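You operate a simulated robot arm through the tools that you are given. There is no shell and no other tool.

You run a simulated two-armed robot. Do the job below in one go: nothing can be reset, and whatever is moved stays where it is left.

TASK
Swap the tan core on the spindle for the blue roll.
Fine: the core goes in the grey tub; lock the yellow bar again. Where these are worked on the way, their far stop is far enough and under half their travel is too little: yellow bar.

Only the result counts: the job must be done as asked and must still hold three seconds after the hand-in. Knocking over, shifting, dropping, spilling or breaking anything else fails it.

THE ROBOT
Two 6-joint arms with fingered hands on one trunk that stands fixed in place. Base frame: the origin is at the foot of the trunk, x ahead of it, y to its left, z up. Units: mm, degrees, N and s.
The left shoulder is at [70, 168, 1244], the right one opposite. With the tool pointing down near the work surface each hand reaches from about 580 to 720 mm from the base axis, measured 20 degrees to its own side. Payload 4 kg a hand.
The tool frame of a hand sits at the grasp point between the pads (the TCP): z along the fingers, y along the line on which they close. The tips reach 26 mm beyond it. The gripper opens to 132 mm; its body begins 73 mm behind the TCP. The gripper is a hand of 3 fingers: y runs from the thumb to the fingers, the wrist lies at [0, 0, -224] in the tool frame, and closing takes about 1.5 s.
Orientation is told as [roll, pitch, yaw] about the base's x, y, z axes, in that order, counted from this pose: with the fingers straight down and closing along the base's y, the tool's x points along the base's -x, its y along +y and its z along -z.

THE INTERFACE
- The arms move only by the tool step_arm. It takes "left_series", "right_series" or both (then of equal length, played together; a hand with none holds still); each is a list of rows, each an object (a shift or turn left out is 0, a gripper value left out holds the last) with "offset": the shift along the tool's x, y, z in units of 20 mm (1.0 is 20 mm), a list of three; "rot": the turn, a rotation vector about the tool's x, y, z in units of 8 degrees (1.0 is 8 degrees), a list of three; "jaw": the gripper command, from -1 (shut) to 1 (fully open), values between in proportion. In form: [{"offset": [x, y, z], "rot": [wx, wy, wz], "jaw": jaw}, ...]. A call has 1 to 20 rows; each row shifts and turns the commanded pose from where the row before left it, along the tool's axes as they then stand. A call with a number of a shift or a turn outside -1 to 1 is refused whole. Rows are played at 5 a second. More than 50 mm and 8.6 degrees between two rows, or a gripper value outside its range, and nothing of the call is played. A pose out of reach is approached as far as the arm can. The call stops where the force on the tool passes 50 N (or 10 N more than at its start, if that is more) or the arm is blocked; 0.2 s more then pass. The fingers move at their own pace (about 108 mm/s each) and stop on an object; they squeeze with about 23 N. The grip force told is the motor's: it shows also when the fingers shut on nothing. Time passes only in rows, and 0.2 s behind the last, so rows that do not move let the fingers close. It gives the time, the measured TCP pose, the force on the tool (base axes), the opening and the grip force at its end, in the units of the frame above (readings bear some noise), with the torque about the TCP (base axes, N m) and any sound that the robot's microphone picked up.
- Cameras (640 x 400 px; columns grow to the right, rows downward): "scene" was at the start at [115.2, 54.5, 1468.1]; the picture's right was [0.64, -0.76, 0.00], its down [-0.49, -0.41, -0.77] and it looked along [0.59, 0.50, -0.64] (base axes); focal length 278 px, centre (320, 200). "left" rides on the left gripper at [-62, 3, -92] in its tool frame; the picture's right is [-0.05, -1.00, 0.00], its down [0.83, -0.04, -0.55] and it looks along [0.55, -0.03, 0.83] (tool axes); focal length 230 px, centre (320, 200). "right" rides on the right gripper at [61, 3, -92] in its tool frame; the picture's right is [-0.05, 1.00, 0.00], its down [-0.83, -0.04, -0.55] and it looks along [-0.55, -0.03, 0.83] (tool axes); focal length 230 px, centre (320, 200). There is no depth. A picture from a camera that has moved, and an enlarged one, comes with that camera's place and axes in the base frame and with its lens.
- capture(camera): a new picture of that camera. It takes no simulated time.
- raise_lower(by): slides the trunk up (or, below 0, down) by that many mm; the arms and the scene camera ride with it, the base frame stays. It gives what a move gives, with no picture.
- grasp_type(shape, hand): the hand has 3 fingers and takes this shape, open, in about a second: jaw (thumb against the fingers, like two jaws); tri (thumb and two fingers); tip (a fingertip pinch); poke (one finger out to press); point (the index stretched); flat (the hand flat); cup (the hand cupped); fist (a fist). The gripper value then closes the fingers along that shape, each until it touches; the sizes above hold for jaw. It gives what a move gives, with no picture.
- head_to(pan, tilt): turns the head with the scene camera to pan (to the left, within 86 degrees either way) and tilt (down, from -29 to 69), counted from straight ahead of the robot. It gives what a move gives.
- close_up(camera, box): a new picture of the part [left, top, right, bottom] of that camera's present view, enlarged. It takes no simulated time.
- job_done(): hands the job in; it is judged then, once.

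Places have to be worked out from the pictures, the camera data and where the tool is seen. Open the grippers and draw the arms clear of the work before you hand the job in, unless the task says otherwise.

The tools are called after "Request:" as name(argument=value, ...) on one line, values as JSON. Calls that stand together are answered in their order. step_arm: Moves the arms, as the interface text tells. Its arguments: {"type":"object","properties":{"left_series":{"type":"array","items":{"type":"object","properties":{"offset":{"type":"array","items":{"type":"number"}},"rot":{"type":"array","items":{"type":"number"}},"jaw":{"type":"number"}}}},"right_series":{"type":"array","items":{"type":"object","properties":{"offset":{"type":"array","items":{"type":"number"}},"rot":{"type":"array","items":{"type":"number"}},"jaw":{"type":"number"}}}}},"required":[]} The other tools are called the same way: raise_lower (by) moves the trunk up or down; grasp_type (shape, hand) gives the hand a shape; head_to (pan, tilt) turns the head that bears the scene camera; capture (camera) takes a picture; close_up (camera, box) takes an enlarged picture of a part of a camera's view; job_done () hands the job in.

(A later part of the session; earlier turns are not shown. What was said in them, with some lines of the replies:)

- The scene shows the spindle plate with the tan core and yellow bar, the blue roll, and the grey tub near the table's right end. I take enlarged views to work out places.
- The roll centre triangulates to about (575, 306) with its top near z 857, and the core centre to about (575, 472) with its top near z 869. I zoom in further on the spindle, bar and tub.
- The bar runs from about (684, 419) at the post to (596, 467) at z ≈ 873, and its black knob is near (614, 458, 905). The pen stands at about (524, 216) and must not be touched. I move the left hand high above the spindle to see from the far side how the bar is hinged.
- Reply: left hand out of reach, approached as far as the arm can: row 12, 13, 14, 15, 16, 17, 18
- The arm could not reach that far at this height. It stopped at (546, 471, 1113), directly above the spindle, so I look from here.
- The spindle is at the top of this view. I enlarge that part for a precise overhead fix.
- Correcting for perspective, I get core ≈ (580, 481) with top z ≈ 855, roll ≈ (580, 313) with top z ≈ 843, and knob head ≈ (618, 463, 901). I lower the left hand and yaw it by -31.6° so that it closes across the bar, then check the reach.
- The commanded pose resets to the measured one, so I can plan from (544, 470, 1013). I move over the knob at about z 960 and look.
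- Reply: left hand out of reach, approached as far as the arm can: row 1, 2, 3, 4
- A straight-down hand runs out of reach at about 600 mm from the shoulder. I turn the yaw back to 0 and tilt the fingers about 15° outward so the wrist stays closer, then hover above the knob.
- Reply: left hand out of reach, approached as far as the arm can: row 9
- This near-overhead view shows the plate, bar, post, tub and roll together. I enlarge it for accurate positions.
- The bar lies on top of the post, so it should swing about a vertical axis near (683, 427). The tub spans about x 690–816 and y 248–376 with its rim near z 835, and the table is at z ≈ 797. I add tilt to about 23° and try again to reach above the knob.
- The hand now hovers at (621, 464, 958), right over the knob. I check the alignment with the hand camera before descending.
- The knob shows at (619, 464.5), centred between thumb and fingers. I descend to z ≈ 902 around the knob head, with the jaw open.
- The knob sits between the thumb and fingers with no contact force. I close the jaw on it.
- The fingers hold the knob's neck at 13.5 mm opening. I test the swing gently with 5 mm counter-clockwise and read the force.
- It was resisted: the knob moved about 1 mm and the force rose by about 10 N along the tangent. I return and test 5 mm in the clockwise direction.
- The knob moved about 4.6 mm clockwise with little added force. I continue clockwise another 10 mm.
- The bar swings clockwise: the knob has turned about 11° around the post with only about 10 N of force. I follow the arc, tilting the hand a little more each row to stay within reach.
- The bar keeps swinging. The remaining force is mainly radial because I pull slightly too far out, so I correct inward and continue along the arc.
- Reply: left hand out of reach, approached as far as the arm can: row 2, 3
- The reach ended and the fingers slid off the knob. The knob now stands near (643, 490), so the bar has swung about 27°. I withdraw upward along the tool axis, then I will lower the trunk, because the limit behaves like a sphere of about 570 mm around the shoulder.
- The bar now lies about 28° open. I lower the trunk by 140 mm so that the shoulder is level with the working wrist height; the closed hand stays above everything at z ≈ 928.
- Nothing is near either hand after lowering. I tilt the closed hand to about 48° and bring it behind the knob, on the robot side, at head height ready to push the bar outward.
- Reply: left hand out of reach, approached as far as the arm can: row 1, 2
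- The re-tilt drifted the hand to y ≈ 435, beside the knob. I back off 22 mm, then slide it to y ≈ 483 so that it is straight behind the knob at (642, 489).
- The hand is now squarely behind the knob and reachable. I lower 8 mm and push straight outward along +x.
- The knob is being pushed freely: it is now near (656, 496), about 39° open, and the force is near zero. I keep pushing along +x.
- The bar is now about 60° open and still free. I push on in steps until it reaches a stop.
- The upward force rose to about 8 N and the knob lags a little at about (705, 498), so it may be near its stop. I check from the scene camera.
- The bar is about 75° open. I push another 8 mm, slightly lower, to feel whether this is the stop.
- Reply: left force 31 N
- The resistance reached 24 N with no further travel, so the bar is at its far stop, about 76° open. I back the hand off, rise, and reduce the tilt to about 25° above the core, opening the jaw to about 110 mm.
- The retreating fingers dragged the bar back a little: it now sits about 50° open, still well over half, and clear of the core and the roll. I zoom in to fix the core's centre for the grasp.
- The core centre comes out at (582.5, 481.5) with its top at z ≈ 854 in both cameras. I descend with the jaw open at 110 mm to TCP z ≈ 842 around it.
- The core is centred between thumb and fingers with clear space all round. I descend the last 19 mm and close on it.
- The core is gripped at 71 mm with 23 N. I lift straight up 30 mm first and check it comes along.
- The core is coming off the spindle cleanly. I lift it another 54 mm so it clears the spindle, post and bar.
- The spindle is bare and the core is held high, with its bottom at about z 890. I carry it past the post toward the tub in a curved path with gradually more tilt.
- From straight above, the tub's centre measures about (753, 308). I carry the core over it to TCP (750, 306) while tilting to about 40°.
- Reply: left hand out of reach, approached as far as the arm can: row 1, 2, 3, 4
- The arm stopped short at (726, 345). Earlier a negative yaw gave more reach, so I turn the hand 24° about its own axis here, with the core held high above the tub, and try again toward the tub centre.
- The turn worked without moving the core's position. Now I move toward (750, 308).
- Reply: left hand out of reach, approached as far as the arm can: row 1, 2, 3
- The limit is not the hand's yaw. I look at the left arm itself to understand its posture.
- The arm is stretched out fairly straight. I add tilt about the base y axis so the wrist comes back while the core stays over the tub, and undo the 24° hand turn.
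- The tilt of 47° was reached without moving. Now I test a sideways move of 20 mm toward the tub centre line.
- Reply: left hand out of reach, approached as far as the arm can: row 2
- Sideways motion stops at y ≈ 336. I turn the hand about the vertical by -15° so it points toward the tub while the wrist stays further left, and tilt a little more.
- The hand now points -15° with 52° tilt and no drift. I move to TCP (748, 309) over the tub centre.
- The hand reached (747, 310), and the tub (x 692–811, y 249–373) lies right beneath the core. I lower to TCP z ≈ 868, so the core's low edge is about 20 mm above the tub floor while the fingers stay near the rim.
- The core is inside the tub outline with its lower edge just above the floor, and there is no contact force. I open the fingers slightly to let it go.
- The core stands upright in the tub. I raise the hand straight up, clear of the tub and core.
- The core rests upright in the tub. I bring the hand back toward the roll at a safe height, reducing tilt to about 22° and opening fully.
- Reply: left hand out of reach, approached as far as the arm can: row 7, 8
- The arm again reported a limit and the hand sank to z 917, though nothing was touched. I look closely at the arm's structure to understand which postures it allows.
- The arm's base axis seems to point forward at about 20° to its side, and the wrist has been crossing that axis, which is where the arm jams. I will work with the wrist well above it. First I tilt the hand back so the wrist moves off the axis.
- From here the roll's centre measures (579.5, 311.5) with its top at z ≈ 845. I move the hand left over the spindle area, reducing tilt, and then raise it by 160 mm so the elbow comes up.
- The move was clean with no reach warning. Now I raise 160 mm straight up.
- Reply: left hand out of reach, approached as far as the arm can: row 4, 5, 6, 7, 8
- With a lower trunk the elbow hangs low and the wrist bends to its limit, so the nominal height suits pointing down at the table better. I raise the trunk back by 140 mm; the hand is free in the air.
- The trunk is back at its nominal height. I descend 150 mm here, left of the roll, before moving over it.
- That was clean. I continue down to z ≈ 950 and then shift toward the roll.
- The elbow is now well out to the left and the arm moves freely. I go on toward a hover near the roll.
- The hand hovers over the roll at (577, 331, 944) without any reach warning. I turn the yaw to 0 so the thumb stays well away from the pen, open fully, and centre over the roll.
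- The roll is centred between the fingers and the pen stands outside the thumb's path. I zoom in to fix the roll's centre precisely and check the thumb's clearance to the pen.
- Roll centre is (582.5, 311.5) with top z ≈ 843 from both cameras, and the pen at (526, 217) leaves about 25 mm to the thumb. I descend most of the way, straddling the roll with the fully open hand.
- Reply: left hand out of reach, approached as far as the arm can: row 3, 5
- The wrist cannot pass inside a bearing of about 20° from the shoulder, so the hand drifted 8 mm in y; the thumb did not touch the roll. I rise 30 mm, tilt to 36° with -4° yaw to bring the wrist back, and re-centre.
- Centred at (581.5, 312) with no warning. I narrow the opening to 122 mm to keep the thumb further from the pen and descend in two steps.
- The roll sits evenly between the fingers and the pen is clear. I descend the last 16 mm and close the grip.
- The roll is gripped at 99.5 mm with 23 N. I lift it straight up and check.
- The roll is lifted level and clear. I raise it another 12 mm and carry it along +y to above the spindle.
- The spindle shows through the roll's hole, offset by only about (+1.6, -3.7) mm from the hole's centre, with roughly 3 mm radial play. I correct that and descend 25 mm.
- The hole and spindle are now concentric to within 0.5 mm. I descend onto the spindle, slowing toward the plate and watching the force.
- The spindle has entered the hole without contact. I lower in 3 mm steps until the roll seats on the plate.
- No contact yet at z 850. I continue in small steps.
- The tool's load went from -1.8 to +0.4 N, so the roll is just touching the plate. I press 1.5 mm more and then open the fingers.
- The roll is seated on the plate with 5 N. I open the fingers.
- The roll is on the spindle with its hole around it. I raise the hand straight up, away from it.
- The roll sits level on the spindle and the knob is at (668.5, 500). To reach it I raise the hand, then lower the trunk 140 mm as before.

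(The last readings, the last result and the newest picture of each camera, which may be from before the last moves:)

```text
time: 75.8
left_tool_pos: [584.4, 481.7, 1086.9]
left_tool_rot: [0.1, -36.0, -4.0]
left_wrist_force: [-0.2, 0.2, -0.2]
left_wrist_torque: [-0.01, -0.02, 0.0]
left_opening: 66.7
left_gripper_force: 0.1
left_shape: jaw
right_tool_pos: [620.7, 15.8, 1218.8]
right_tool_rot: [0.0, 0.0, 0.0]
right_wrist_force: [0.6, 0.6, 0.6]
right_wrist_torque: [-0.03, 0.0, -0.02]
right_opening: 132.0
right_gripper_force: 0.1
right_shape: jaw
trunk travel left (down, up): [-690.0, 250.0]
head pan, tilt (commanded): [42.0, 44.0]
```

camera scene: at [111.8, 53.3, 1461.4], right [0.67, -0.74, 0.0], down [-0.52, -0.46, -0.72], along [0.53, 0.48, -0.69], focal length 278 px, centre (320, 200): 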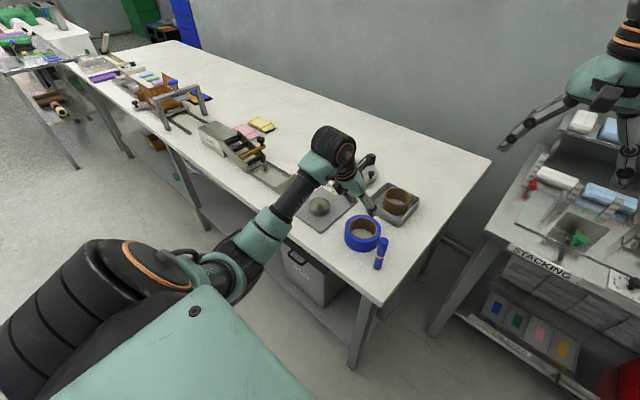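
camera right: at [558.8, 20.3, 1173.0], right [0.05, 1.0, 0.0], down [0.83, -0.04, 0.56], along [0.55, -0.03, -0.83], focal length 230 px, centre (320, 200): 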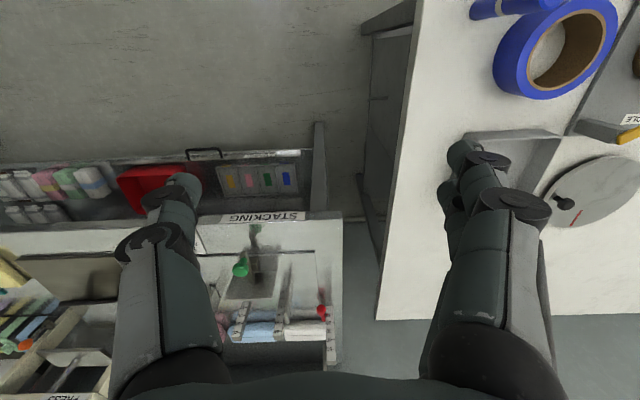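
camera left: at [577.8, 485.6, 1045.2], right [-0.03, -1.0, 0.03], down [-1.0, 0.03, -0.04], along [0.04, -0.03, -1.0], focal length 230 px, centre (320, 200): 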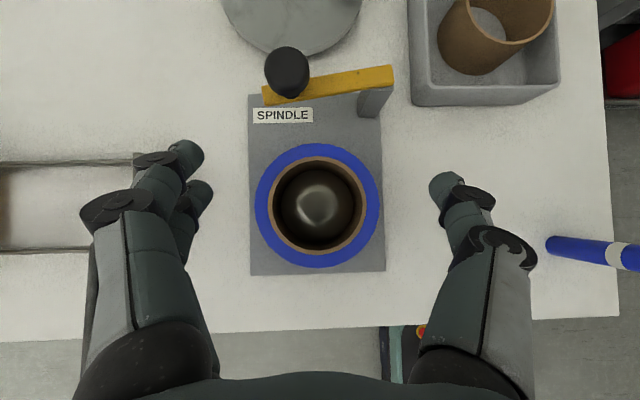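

The hand is at z 1087, so I lower the trunk by 135 mm, which leaves the fingertips well above the knob.

Request:
raise_lower(by=-135)

Request:
capture(camera="left")

```text
time: 77.4
left_tool_pos: [584.4, 481.8, 952.6]
left_tool_rot: [0.1, -36.1, -4.0]
left_wrist_force: [0.0, -0.3, -0.6]
left_wrist_torque: [0.0, 0.0, 0.0]
left_opening: 66.6
left_gripper_force: 0.0
left_shape: jaw
right_tool_pos: [619.4, 15.6, 1085.8]
right_tool_rot: [0.1, 0.1, 0.1]
right_wrist_force: [0.0, -0.2, 0.3]
right_wrist_torque: [-0.01, -0.01, -0.02]
right_opening: 131.8
right_gripper_force: 0.1
right_shape: jaw
trunk travel left (down, up): [-555.0, 385.0]
head pan, tilt (commanded): [42.0, 44.0]
```

```text
taken
camera left: at [580.5, 486.0, 1062.3], right [-0.03, -1.0, 0.03], down [-1.0, 0.03, -0.04], along [0.04, -0.03, -1.0], focal length 230 px, centre (320, 200)
```

left: 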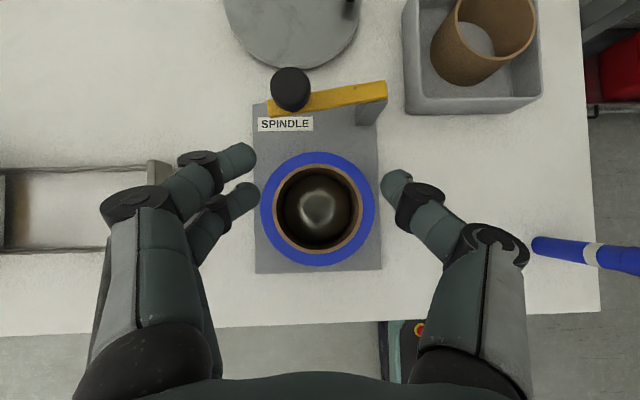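

The knob measures (668, 500). I move the half-open hand to hover just behind and above it while tilting to 46°.

Request:
step_arm(left_series=[{"offset": [-0.564, 0.25, 0.379], "rot": [0, -0.3125, 0]}, {"offset": [-0.547, 0.25, 0.403], "rot": [0, -0.3125, 0]}, {"offset": [-0.529, 0.25, 0.427], "rot": [0, -0.3125, 0]}, {"offset": [-0.51, 0.25, 0.45], "rot": [0, -0.3125, 0]}, {"offset": [0, 0, 0]}])

Request:
capture(camera="left")

```text
time: 78.6
left_tool_pos: [640.5, 497.8, 955.4]
left_tool_rot: [0.1, -46.1, -4.0]
left_wrist_force: [0.2, -0.4, 0.1]
left_wrist_torque: [-0.01, 0.01, 0.02]
left_opening: 66.9
left_gripper_force: 0.1
left_shape: jaw
right_tool_pos: [619.2, 16.4, 1085.7]
right_tool_rot: [0.1, 0.0, 0.1]
right_wrist_force: [0.7, 0.1, -0.4]
right_wrist_torque: [0.02, 0.03, -0.02]
right_opening: 131.8
right_gripper_force: 0.0
right_shape: jaw
trunk travel left (down, up): [-555.0, 385.0]
head pan, tilt (commanded): [42.0, 44.0]
```

```text
taken
camera left: at [617.9, 503.8, 1062.8], right [-0.03, -1.0, 0.04], down [-0.98, 0.02, -0.21], along [0.21, -0.04, -0.98], focal length 230 px, centre (320, 200)
```

left: 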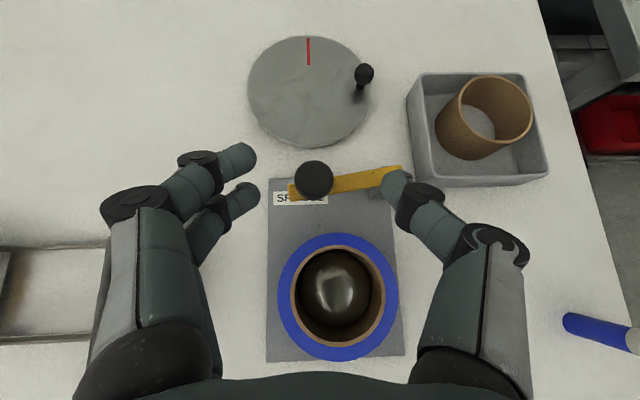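

The knob lies between the thumb and fingers in the camera view. I descend around it to TCP (655, 500, 903).

Request:
step_arm(left_series=[{"offset": [0.464, 0.053, 0.777]}, {"offset": [0.464, 0.053, 0.777]}, {"offset": [0.464, 0.053, 0.777]}, {"offset": [0, 0, 0]}])

Request:
capture(camera="left")

Request:
close_up(camera="scene", box=[265, 100, 405, 220])

```text
time: 79.6
left_tool_pos: [653.4, 501.1, 902.9]
left_tool_rot: [0.2, -45.9, -4.0]
left_wrist_force: [-0.3, -1.6, -0.3]
left_wrist_torque: [0.01, 0.02, 0.03]
left_opening: 66.1
left_gripper_force: 0.0
left_shape: jaw
right_tool_pos: [620.1, 16.8, 1085.6]
right_tool_rot: [0.0, 0.0, 0.1]
right_wrist_force: [0.1, -1.0, -0.3]
right_wrist_torque: [0.02, 0.02, -0.01]
right_opening: 132.4
right_gripper_force: 0.1
right_shape: jaw
trunk travel left (down, up): [-555.0, 385.0]
head pan, tilt (commanded): [42.0, 44.0]
```

```text
taken
camera left: at [631.1, 506.6, 1009.5], right [-0.03, -1.0, 0.04], down [-0.98, 0.02, -0.21], along [0.21, -0.04, -0.98], focal length 230 px, centre (320, 200)
```

left: 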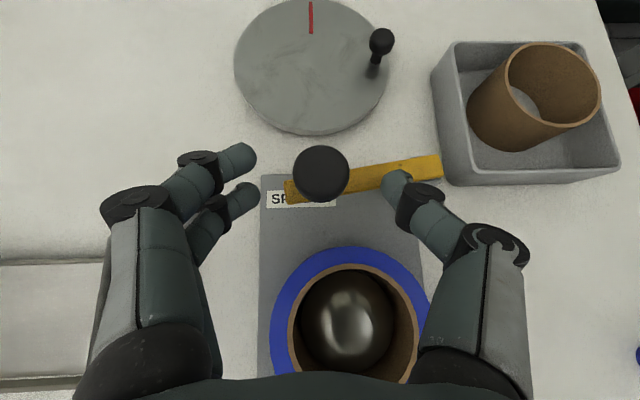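

```text
3.33 times, centred on (335, 160) of scene
camera zoom: at [110.8, 54.3, 1326.5], right [0.67, -0.74, 0.0], down [-0.52, -0.47, -0.72], along [0.53, 0.48, -0.69], focal length 927 px, centre (270, 333)
```

zoom: 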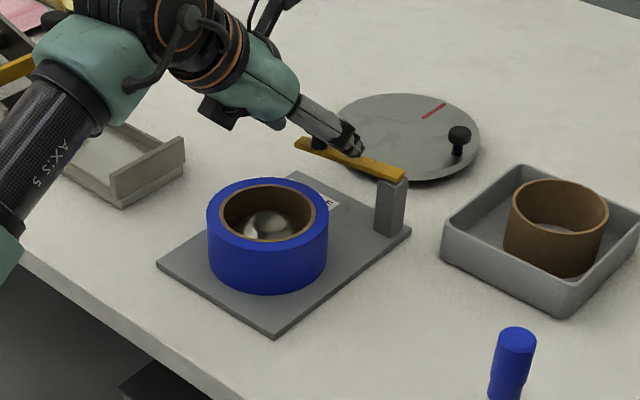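

The knob is well between the fingers. I close on it.

Request:
step_arm(left_series=[{"jaw": -1}, {"jaw": -1}, {"jaw": -1}, {"jaw": -1}])

Request:
capture(camera="left")

```text
time: 80.6
left_tool_pos: [654.3, 500.2, 902.0]
left_tool_rot: [0.0, -45.9, -4.0]
left_wrist_force: [-0.1, -1.1, -3.2]
left_wrist_torque: [-0.15, -0.01, -0.04]
left_opening: 18.2
left_gripper_force: 23.3
left_shape: jaw
right_tool_pos: [620.8, 16.1, 1084.4]
right_tool_rot: [0.0, 0.0, 0.0]
right_wrist_force: [0.2, 0.1, -0.2]
right_wrist_torque: [-0.02, 0.0, -0.02]
right_opening: 131.9
right_gripper_force: 0.2
right_shape: jaw
trunk travel left (down, up): [-555.0, 385.0]
head pan, tilt (commanded): [42.0, 44.0]
```

```text
taken
camera left: at [631.6, 506.6, 1008.8], right [-0.03, -1.0, 0.04], down [-0.98, 0.02, -0.21], along [0.21, -0.04, -0.98], focal length 230 px, centre (320, 200)
```

left: 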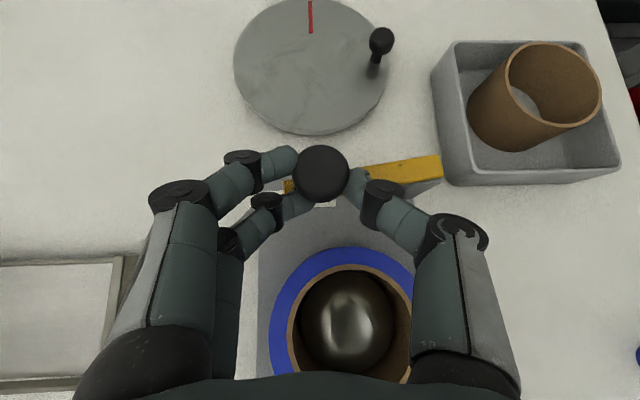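

The grip holds the knob at 18 mm. I drag it back along its arc, starting with the first 24°.

Request:
step_arm(left_series=[{"offset": [0.256, -0.116, -0.264]}, {"offset": [0.247, -0.16, -0.255]}, {"offset": [0.235, -0.194, -0.242]}, {"offset": [0.216, -0.227, -0.223]}, {"offset": [0, 0, 0]}])

Request:
capture(camera="left")

```text
time: 81.8
left_tool_pos: [624.3, 489.8, 901.7]
left_tool_rot: [0.1, -45.8, -3.9]
left_wrist_force: [-1.1, 4.0, -1.9]
left_wrist_torque: [0.03, -0.06, 0.23]
left_opening: 15.6
left_gripper_force: 22.5
left_shape: jaw
right_tool_pos: [619.7, 18.0, 1083.8]
right_tool_rot: [-0.1, -0.1, 0.1]
right_wrist_force: [0.6, -0.3, -0.6]
right_wrist_torque: [-0.02, -0.01, 0.0]
right_opening: 132.0
right_gripper_force: 0.3
right_shape: jaw
trunk travel left (down, up): [-555.0, 385.0]
head pan, tilt (commanded): [42.0, 44.0]
```

```text
taken
camera left: at [603.4, 496.3, 1008.3], right [-0.03, -1.0, 0.04], down [-0.98, 0.02, -0.21], along [0.21, -0.04, -0.98], focal length 230 px, centre (320, 200)
```

left: 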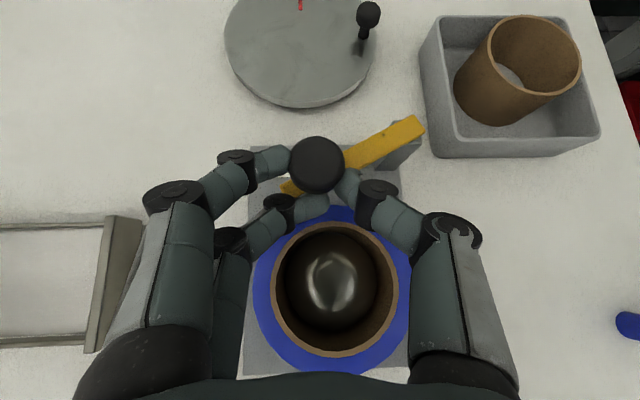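

The bar follows; the knob is at about 119° with small forces. I continue the arc.

Request:
step_arm(left_series=[{"offset": [0.216, -0.227, -0.223]}, {"offset": [0.2, -0.261, -0.206]}, {"offset": [0.182, -0.284, -0.187]}, {"offset": [0, 0, 0]}])

Request:
capture(camera="left")

```text
time: 82.8
left_tool_pos: [606.7, 475.7, 903.0]
left_tool_rot: [0.0, -46.0, -3.8]
left_wrist_force: [-5.5, 9.1, 1.7]
left_wrist_torque: [0.05, 0.03, 0.36]
left_opening: 15.1
left_gripper_force: 23.3
left_shape: jaw
right_tool_pos: [619.8, 18.9, 1085.0]
right_tool_rot: [0.0, 0.0, 0.2]
right_wrist_force: [0.3, 0.7, -0.5]
right_wrist_torque: [0.02, 0.01, -0.02]
right_opening: 132.0
right_gripper_force: 0.1
right_shape: jaw
trunk travel left (down, up): [-555.0, 385.0]
head pan, tilt (commanded): [42.0, 44.0]
```

```text
taken
camera left: at [583.9, 481.9, 1009.2], right [-0.03, -1.0, 0.04], down [-0.98, 0.02, -0.21], along [0.21, -0.04, -0.98], focal length 230 px, centre (320, 200)
```

left: 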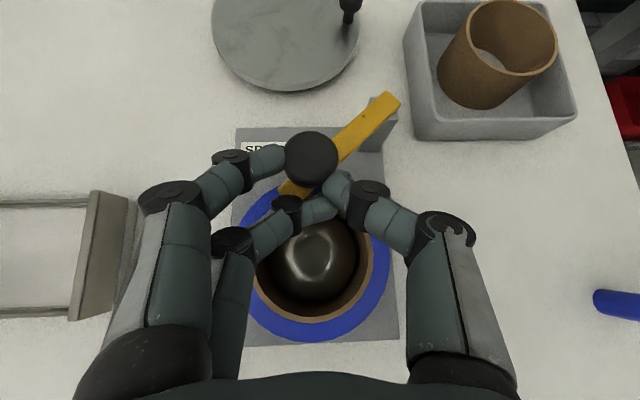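

The bar is at about 134°, with 16° left. I continue with the radius slightly larger because I was pressing inward a little.

Request:
step_arm(left_series=[{"offset": [0.178, -0.279, -0.184]}, {"offset": [0.142, -0.315, -0.146]}, {"offset": [0.106, -0.326, -0.11]}, {"offset": [0, 0, 0]}])

Request:
capture(camera="left")

```text
time: 83.8
left_tool_pos: [592.4, 460.0, 901.3]
left_tool_rot: [0.0, -45.8, -3.8]
left_wrist_force: [-19.7, 13.7, -2.9]
left_wrist_torque: [0.01, 0.13, 0.61]
left_opening: 15.1
left_gripper_force: 22.7
left_shape: jaw
right_tool_pos: [615.9, 18.2, 1086.1]
right_tool_rot: [-0.2, -0.1, 0.0]
right_wrist_force: [-0.3, -0.1, -0.5]
right_wrist_torque: [0.01, 0.0, -0.02]
right_opening: 131.8
right_gripper_force: 0.0
right_shape: jaw
trunk travel left (down, up): [-555.0, 385.0]
head pan, tilt (commanded): [42.0, 44.0]
```

```text
taken
camera left: at [568.9, 466.0, 1009.1], right [-0.03, -1.0, 0.04], down [-0.98, 0.02, -0.21], along [0.21, -0.04, -0.98], focal length 230 px, centre (320, 200)
```

left: 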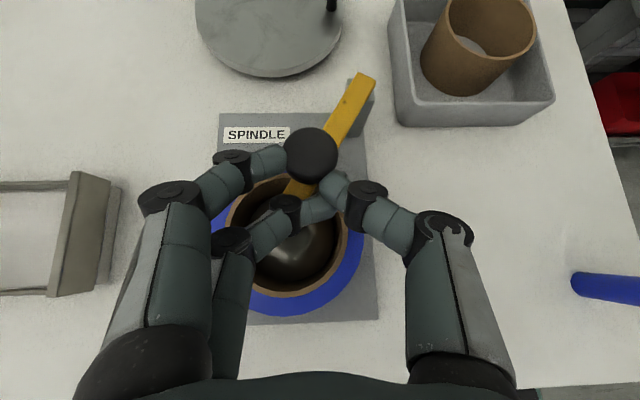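

The knob is at (617, 465), i.e. the bar is back at about 150°, its original locked angle. I relieve the radial strain and press about 4 mm further toward the stop to confirm.

Request:
step_arm(left_series=[{"offset": [0.108, -0.035, -0.111]}, {"offset": [0.108, -0.035, -0.111]}, {"offset": [0, 0, 0]}])

Request:
close_up(camera="left", box=[180, 60, 420, 340])

Request:
close_up(camera="scene", box=[265, 110, 405, 230])

```text
time: 84.6
left_tool_pos: [588.3, 457.3, 901.6]
left_tool_rot: [-0.1, -46.0, -3.9]
left_wrist_force: [-2.8, 14.7, -0.6]
left_wrist_torque: [0.03, 0.05, 0.44]
left_opening: 14.2
left_gripper_force: 23.1
left_shape: jaw
right_tool_pos: [619.7, 19.2, 1084.7]
right_tool_rot: [-0.1, 0.0, 0.0]
right_wrist_force: [0.1, 0.0, -0.2]
right_wrist_torque: [0.01, -0.03, -0.01]
right_opening: 132.0
right_gripper_force: 0.0
right_shape: jaw
trunk travel left (down, up): [-555.0, 385.0]
head pan, tilt (commanded): [42.0, 44.0]
```

```text
1.43 times, centred on (300, 200) of left
camera zoom: at [565.3, 464.3, 1009.3], right [-0.03, -1.0, 0.04], down [-0.98, 0.02, -0.21], along [0.21, -0.04, -0.98], focal length 329 px, centre (349, 200)
```

zoom: 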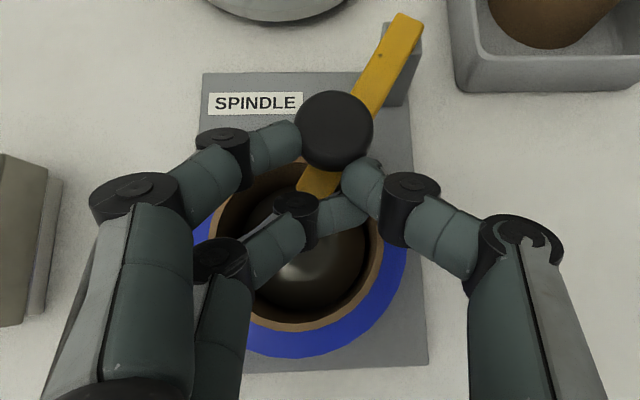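

```text
3.33 times, centred on (335, 170) of scene
camera zoom: at [110.6, 57.5, 1326.4], right [0.67, -0.74, 0.0], down [-0.52, -0.47, -0.72], along [0.53, 0.48, -0.7], focal length 927 px, centre (270, 300)
```

zoom: 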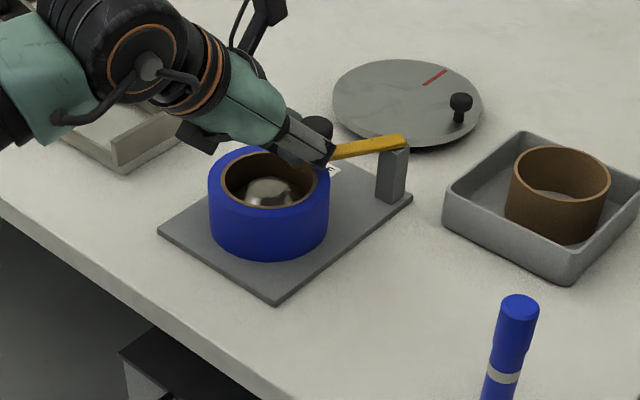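

The tangential force is now about 11 N against further closing, so the bar is against its locked stop. I open the fingers wide, leaving the knob where it is.

Request:
step_arm(left_series=[{"jaw": 0.15}, {"jaw": 0.15}, {"jaw": 0.15}, {"jaw": 0.15}])

Request:
close_up(camera="left", box=[180, 60, 460, 340])

```text
time: 85.6
left_tool_pos: [588.4, 455.1, 903.0]
left_tool_rot: [0.1, -45.9, -4.0]
left_wrist_force: [0.1, 0.9, -0.2]
left_wrist_torque: [0.01, 0.03, 0.0]
left_opening: 75.4
left_gripper_force: 0.0
left_shape: jaw
right_tool_pos: [619.9, 16.5, 1084.6]
right_tool_rot: [0.2, 0.0, -0.1]
right_wrist_force: [0.3, 0.2, 1.1]
right_wrist_torque: [0.02, -0.03, -0.05]
right_opening: 131.7
right_gripper_force: 0.1
right_shape: jaw
trunk travel left (down, up): [-555.0, 385.0]
head pan, tilt (commanded): [42.0, 44.0]
```

```text
1.43 times, centred on (320, 200) of left
camera zoom: at [565.4, 461.2, 1009.9], right [-0.03, -1.0, 0.04], down [-0.98, 0.02, -0.21], along [0.21, -0.04, -0.98], focal length 329 px, centre (320, 200)
```

zoom: 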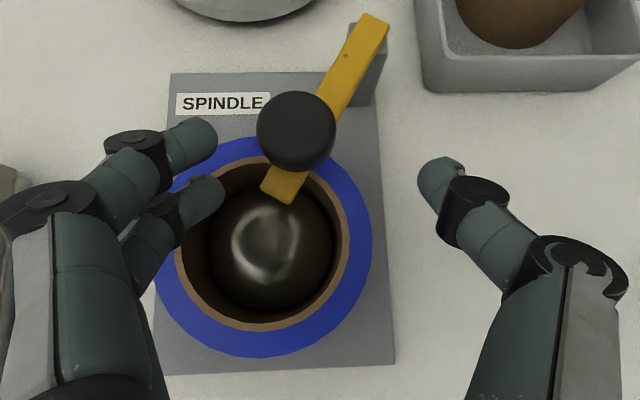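

The bar lies over the roll at its locked angle and the fingers are clear of the knob. I raise the hand straight up.

Request:
step_arm(left_series=[{"offset": [-0.36, 0, -0.348]}, {"offset": [-0.719, 0, -0.695]}, {"offset": [-0.719, 0, -0.695]}, {"offset": [-0.719, 0, -0.695]}])

Request:
capture(camera="left")

Request:
close_up(camera="scene", box=[265, 110, 425, 250])

```text
time: 86.6
left_tool_pos: [589.2, 456.3, 972.6]
left_tool_rot: [0.0, -45.9, -3.9]
left_wrist_force: [-0.8, 0.3, -0.1]
left_wrist_torque: [0.01, 0.01, -0.01]
left_opening: 75.3
left_gripper_force: 0.0
left_shape: jaw
right_tool_pos: [619.3, 16.0, 1085.4]
right_tool_rot: [0.1, 0.0, 0.0]
right_wrist_force: [0.5, 1.0, -0.6]
right_wrist_torque: [-0.01, 0.01, 0.01]
right_opening: 132.0
right_gripper_force: 0.0
right_shape: jaw
trunk travel left (down, up): [-555.0, 385.0]
head pan, tilt (commanded): [42.0, 44.0]
```

```text
taken
camera left: at [565.8, 462.2, 1079.9], right [-0.03, -1.0, 0.04], down [-0.98, 0.02, -0.21], along [0.21, -0.04, -0.98], focal length 230 px, centre (320, 200)
```

left: 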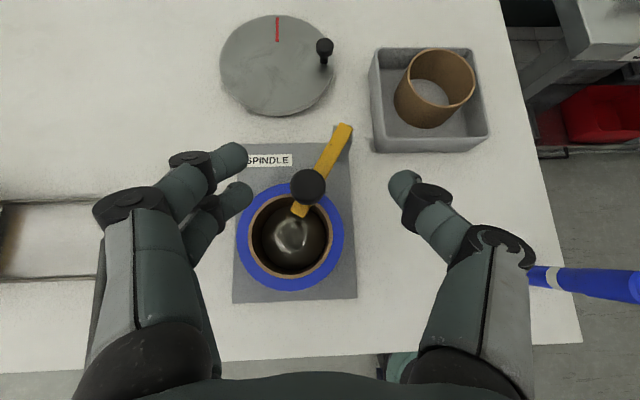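

```text
2.86 times, centred on (345, 180) of scene
camera zoom: at [110.9, 54.2, 1326.4], right [0.67, -0.74, 0.0], down [-0.52, -0.47, -0.72], along [0.53, 0.48, -0.69], focal length 795 px, centre (249, 257)
```

zoom: 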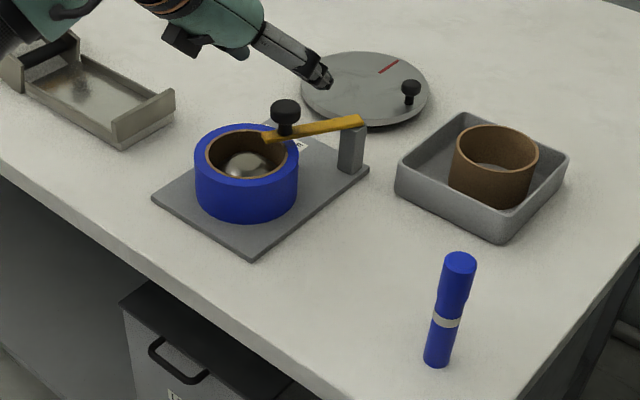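

Everything is in place: the bar's angle is back to about 149° as at the start, the roll is on the spindle, and the core is in the tub. I raise the trunk back up, which takes both hands clear of the table.

Request:
raise_lower(by=135)

Request:
step_arm(left_series=[{"offset": [0.69, 0, -0.72], "jaw": 1}, {"offset": [0.69, 0, -0.72]}, {"offset": [0.69, 0, -0.72]}, {"offset": [0.69, 0, -0.72]}, {"offset": [0.69, 0, -0.72]}, {"offset": [0, 0, 0]}, {"offset": [0, 0, 0]}])

Request:
capture(camera="scene")

Request:
close_up(camera="scene", box=[265, 130, 425, 280])

Request:
close_up(camera="right", box=[400, 0, 640, 180])

```text
time: 88.2
left_tool_pos: [588.0, 456.0, 1108.3]
left_tool_rot: [0.1, -46.0, -4.1]
left_wrist_force: [-0.3, 0.4, -0.4]
left_wrist_torque: [0.01, 0.0, -0.03]
left_opening: 75.5
left_gripper_force: 0.1
left_shape: jaw
right_tool_pos: [620.1, 16.3, 1219.7]
right_tool_rot: [0.0, 0.1, 0.1]
right_wrist_force: [0.5, 0.4, -0.4]
right_wrist_torque: [0.03, -0.01, -0.04]
right_opening: 131.7
right_gripper_force: 0.1
right_shape: jaw
trunk travel left (down, up): [-690.0, 250.0]
head pan, tilt (commanded): [42.0, 44.0]
```

```text
time: 89.8
left_tool_pos: [563.7, 454.9, 1108.5]
left_tool_rot: [0.2, -46.1, -4.1]
left_wrist_force: [0.0, 0.1, -0.4]
left_wrist_torque: [0.0, 0.0, 0.03]
left_opening: 131.8
left_gripper_force: 0.0
left_shape: jaw
left hand out of reach, approached as far as the arm can: row 2, 3, 4, 5
right_tool_pos: [618.8, 16.1, 1219.8]
right_tool_rot: [0.0, 0.0, 0.1]
right_wrist_force: [-0.6, -0.3, 0.0]
right_wrist_torque: [0.02, -0.01, -0.01]
right_opening: 132.0
right_gripper_force: 0.0
right_shape: jaw
trunk travel left (down, up): [-690.0, 250.0]
head pan, tilt (commanded): [42.0, 44.0]
```

```text
taken
camera scene: at [110.5, 54.4, 1461.5], right [0.67, -0.74, 0.0], down [-0.52, -0.47, -0.72], along [0.53, 0.48, -0.69], focal length 278 px, centre (320, 200)
```

scene: 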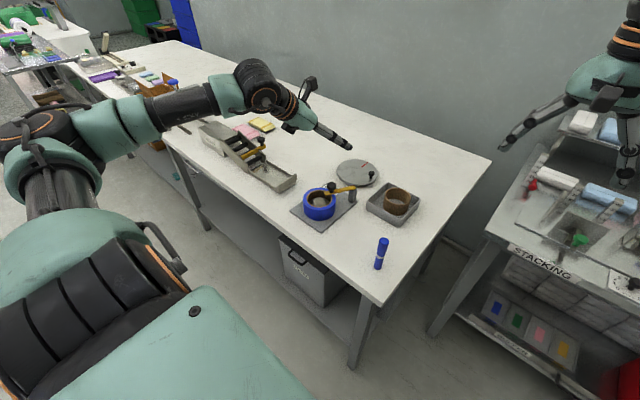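

```text
2.67 times, centred on (345, 205) of scene
camera zoom: at [110.5, 54.4, 1461.5], right [0.67, -0.74, 0.0], down [-0.52, -0.47, -0.72], along [0.53, 0.48, -0.69], focal length 742 px, centre (253, 187)
```

zoom: 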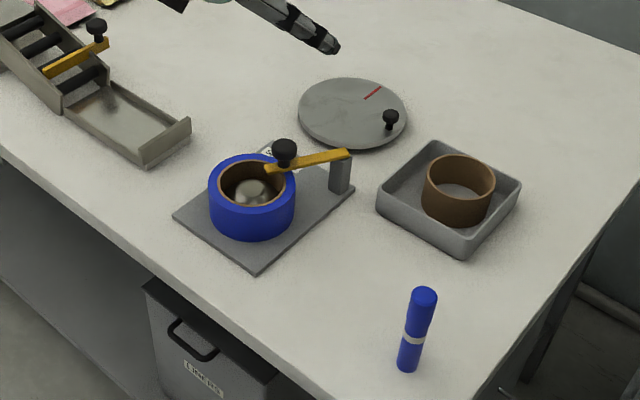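

```text
2.22 times, centred on (520, 90) of right
camera zoom: at [558.6, 20.2, 1313.0], right [0.05, 1.0, 0.0], down [0.83, -0.04, 0.56], along [0.55, -0.03, -0.83], focal length 511 px, centre (-124, 444)
```

zoom: 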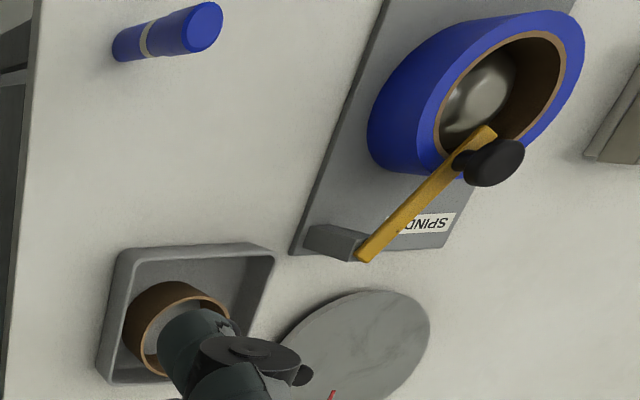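

The bar overlays exactly its original place in the right camera, the roll is under it, and the pen and tub are undisturbed. I draw the left hand further back from the work.

Request:
step_arm(left_series=[{"rot": [0, 1, 0]}, {"rot": [0, 1, 0]}, {"rot": [0, 1, 0]}, {"offset": [0.927, 0, -0.375]}, {"offset": [0.927, 0, -0.375]}, {"offset": [0.927, 0, -0.375]}, {"offset": [0.927, 0, -0.375]}, {"offset": [0.927, 0, -0.375]}, {"offset": [0.927, 0, -0.375]}, {"offset": [0.927, 0, -0.375]}])

Request:
close_up(camera="scene", box=[245, 130, 425, 280])

```text
time: 92.0
left_tool_pos: [476.5, 457.2, 1111.4]
left_tool_rot: [0.1, -22.0, -4.0]
left_wrist_force: [-0.4, 1.4, 0.2]
left_wrist_torque: [-0.03, -0.02, -0.02]
left_opening: 132.0
left_gripper_force: 0.2
left_shape: jaw
left hand out of reach, approached as far as the arm can: row 8, 9, 10
right_tool_pos: [619.5, 16.3, 1220.1]
right_tool_rot: [0.0, 0.0, 0.1]
right_wrist_force: [-0.1, 0.0, -0.2]
right_wrist_torque: [-0.01, -0.05, -0.03]
right_opening: 132.0
right_gripper_force: 0.0
right_shape: jaw
trunk travel left (down, up): [-690.0, 250.0]
head pan, tilt (commanded): [42.0, 44.0]
```

```text
2.67 times, centred on (335, 205) of scene
camera zoom: at [110.1, 54.7, 1461.5], right [0.67, -0.74, 0.0], down [-0.52, -0.47, -0.72], along [0.53, 0.48, -0.69], focal length 742 px, centre (280, 187)
```

zoom: 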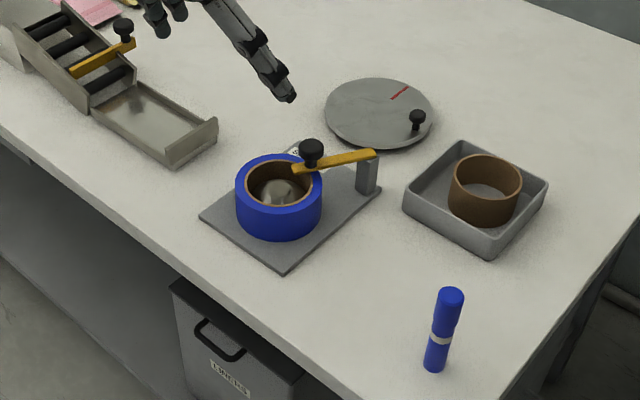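

Both grippers are open and clear of the table, the blue roll is on the spindle under the locked yellow bar, and the tan core stands in the grey tub. I hand the job in.

Request:
job_done()

```text
The job is handed in.
```

The swap is done and handed in, but I don't have the judge's result. The blue roll sits level on the spindle, the tan core stands upright in the grey tub, and the yellow bar is locked again.

- **Yellow bar:** I swung it out to its far stop (about 76°). The hand dragged it back to about 50° while withdrawing, and it stayed there for the swap. At the end I pressed it against its locked stop, and it matches its starting position in the camera views.
- **Core:** I let it go about 20 mm above the tub floor, and it landed upright.
- **Everything else:** the final pictures show the pen and the tub where they were, and I felt no contact with them.
- **Robot:** both grippers are open and clear of the work, and the trunk is back at its starting height.
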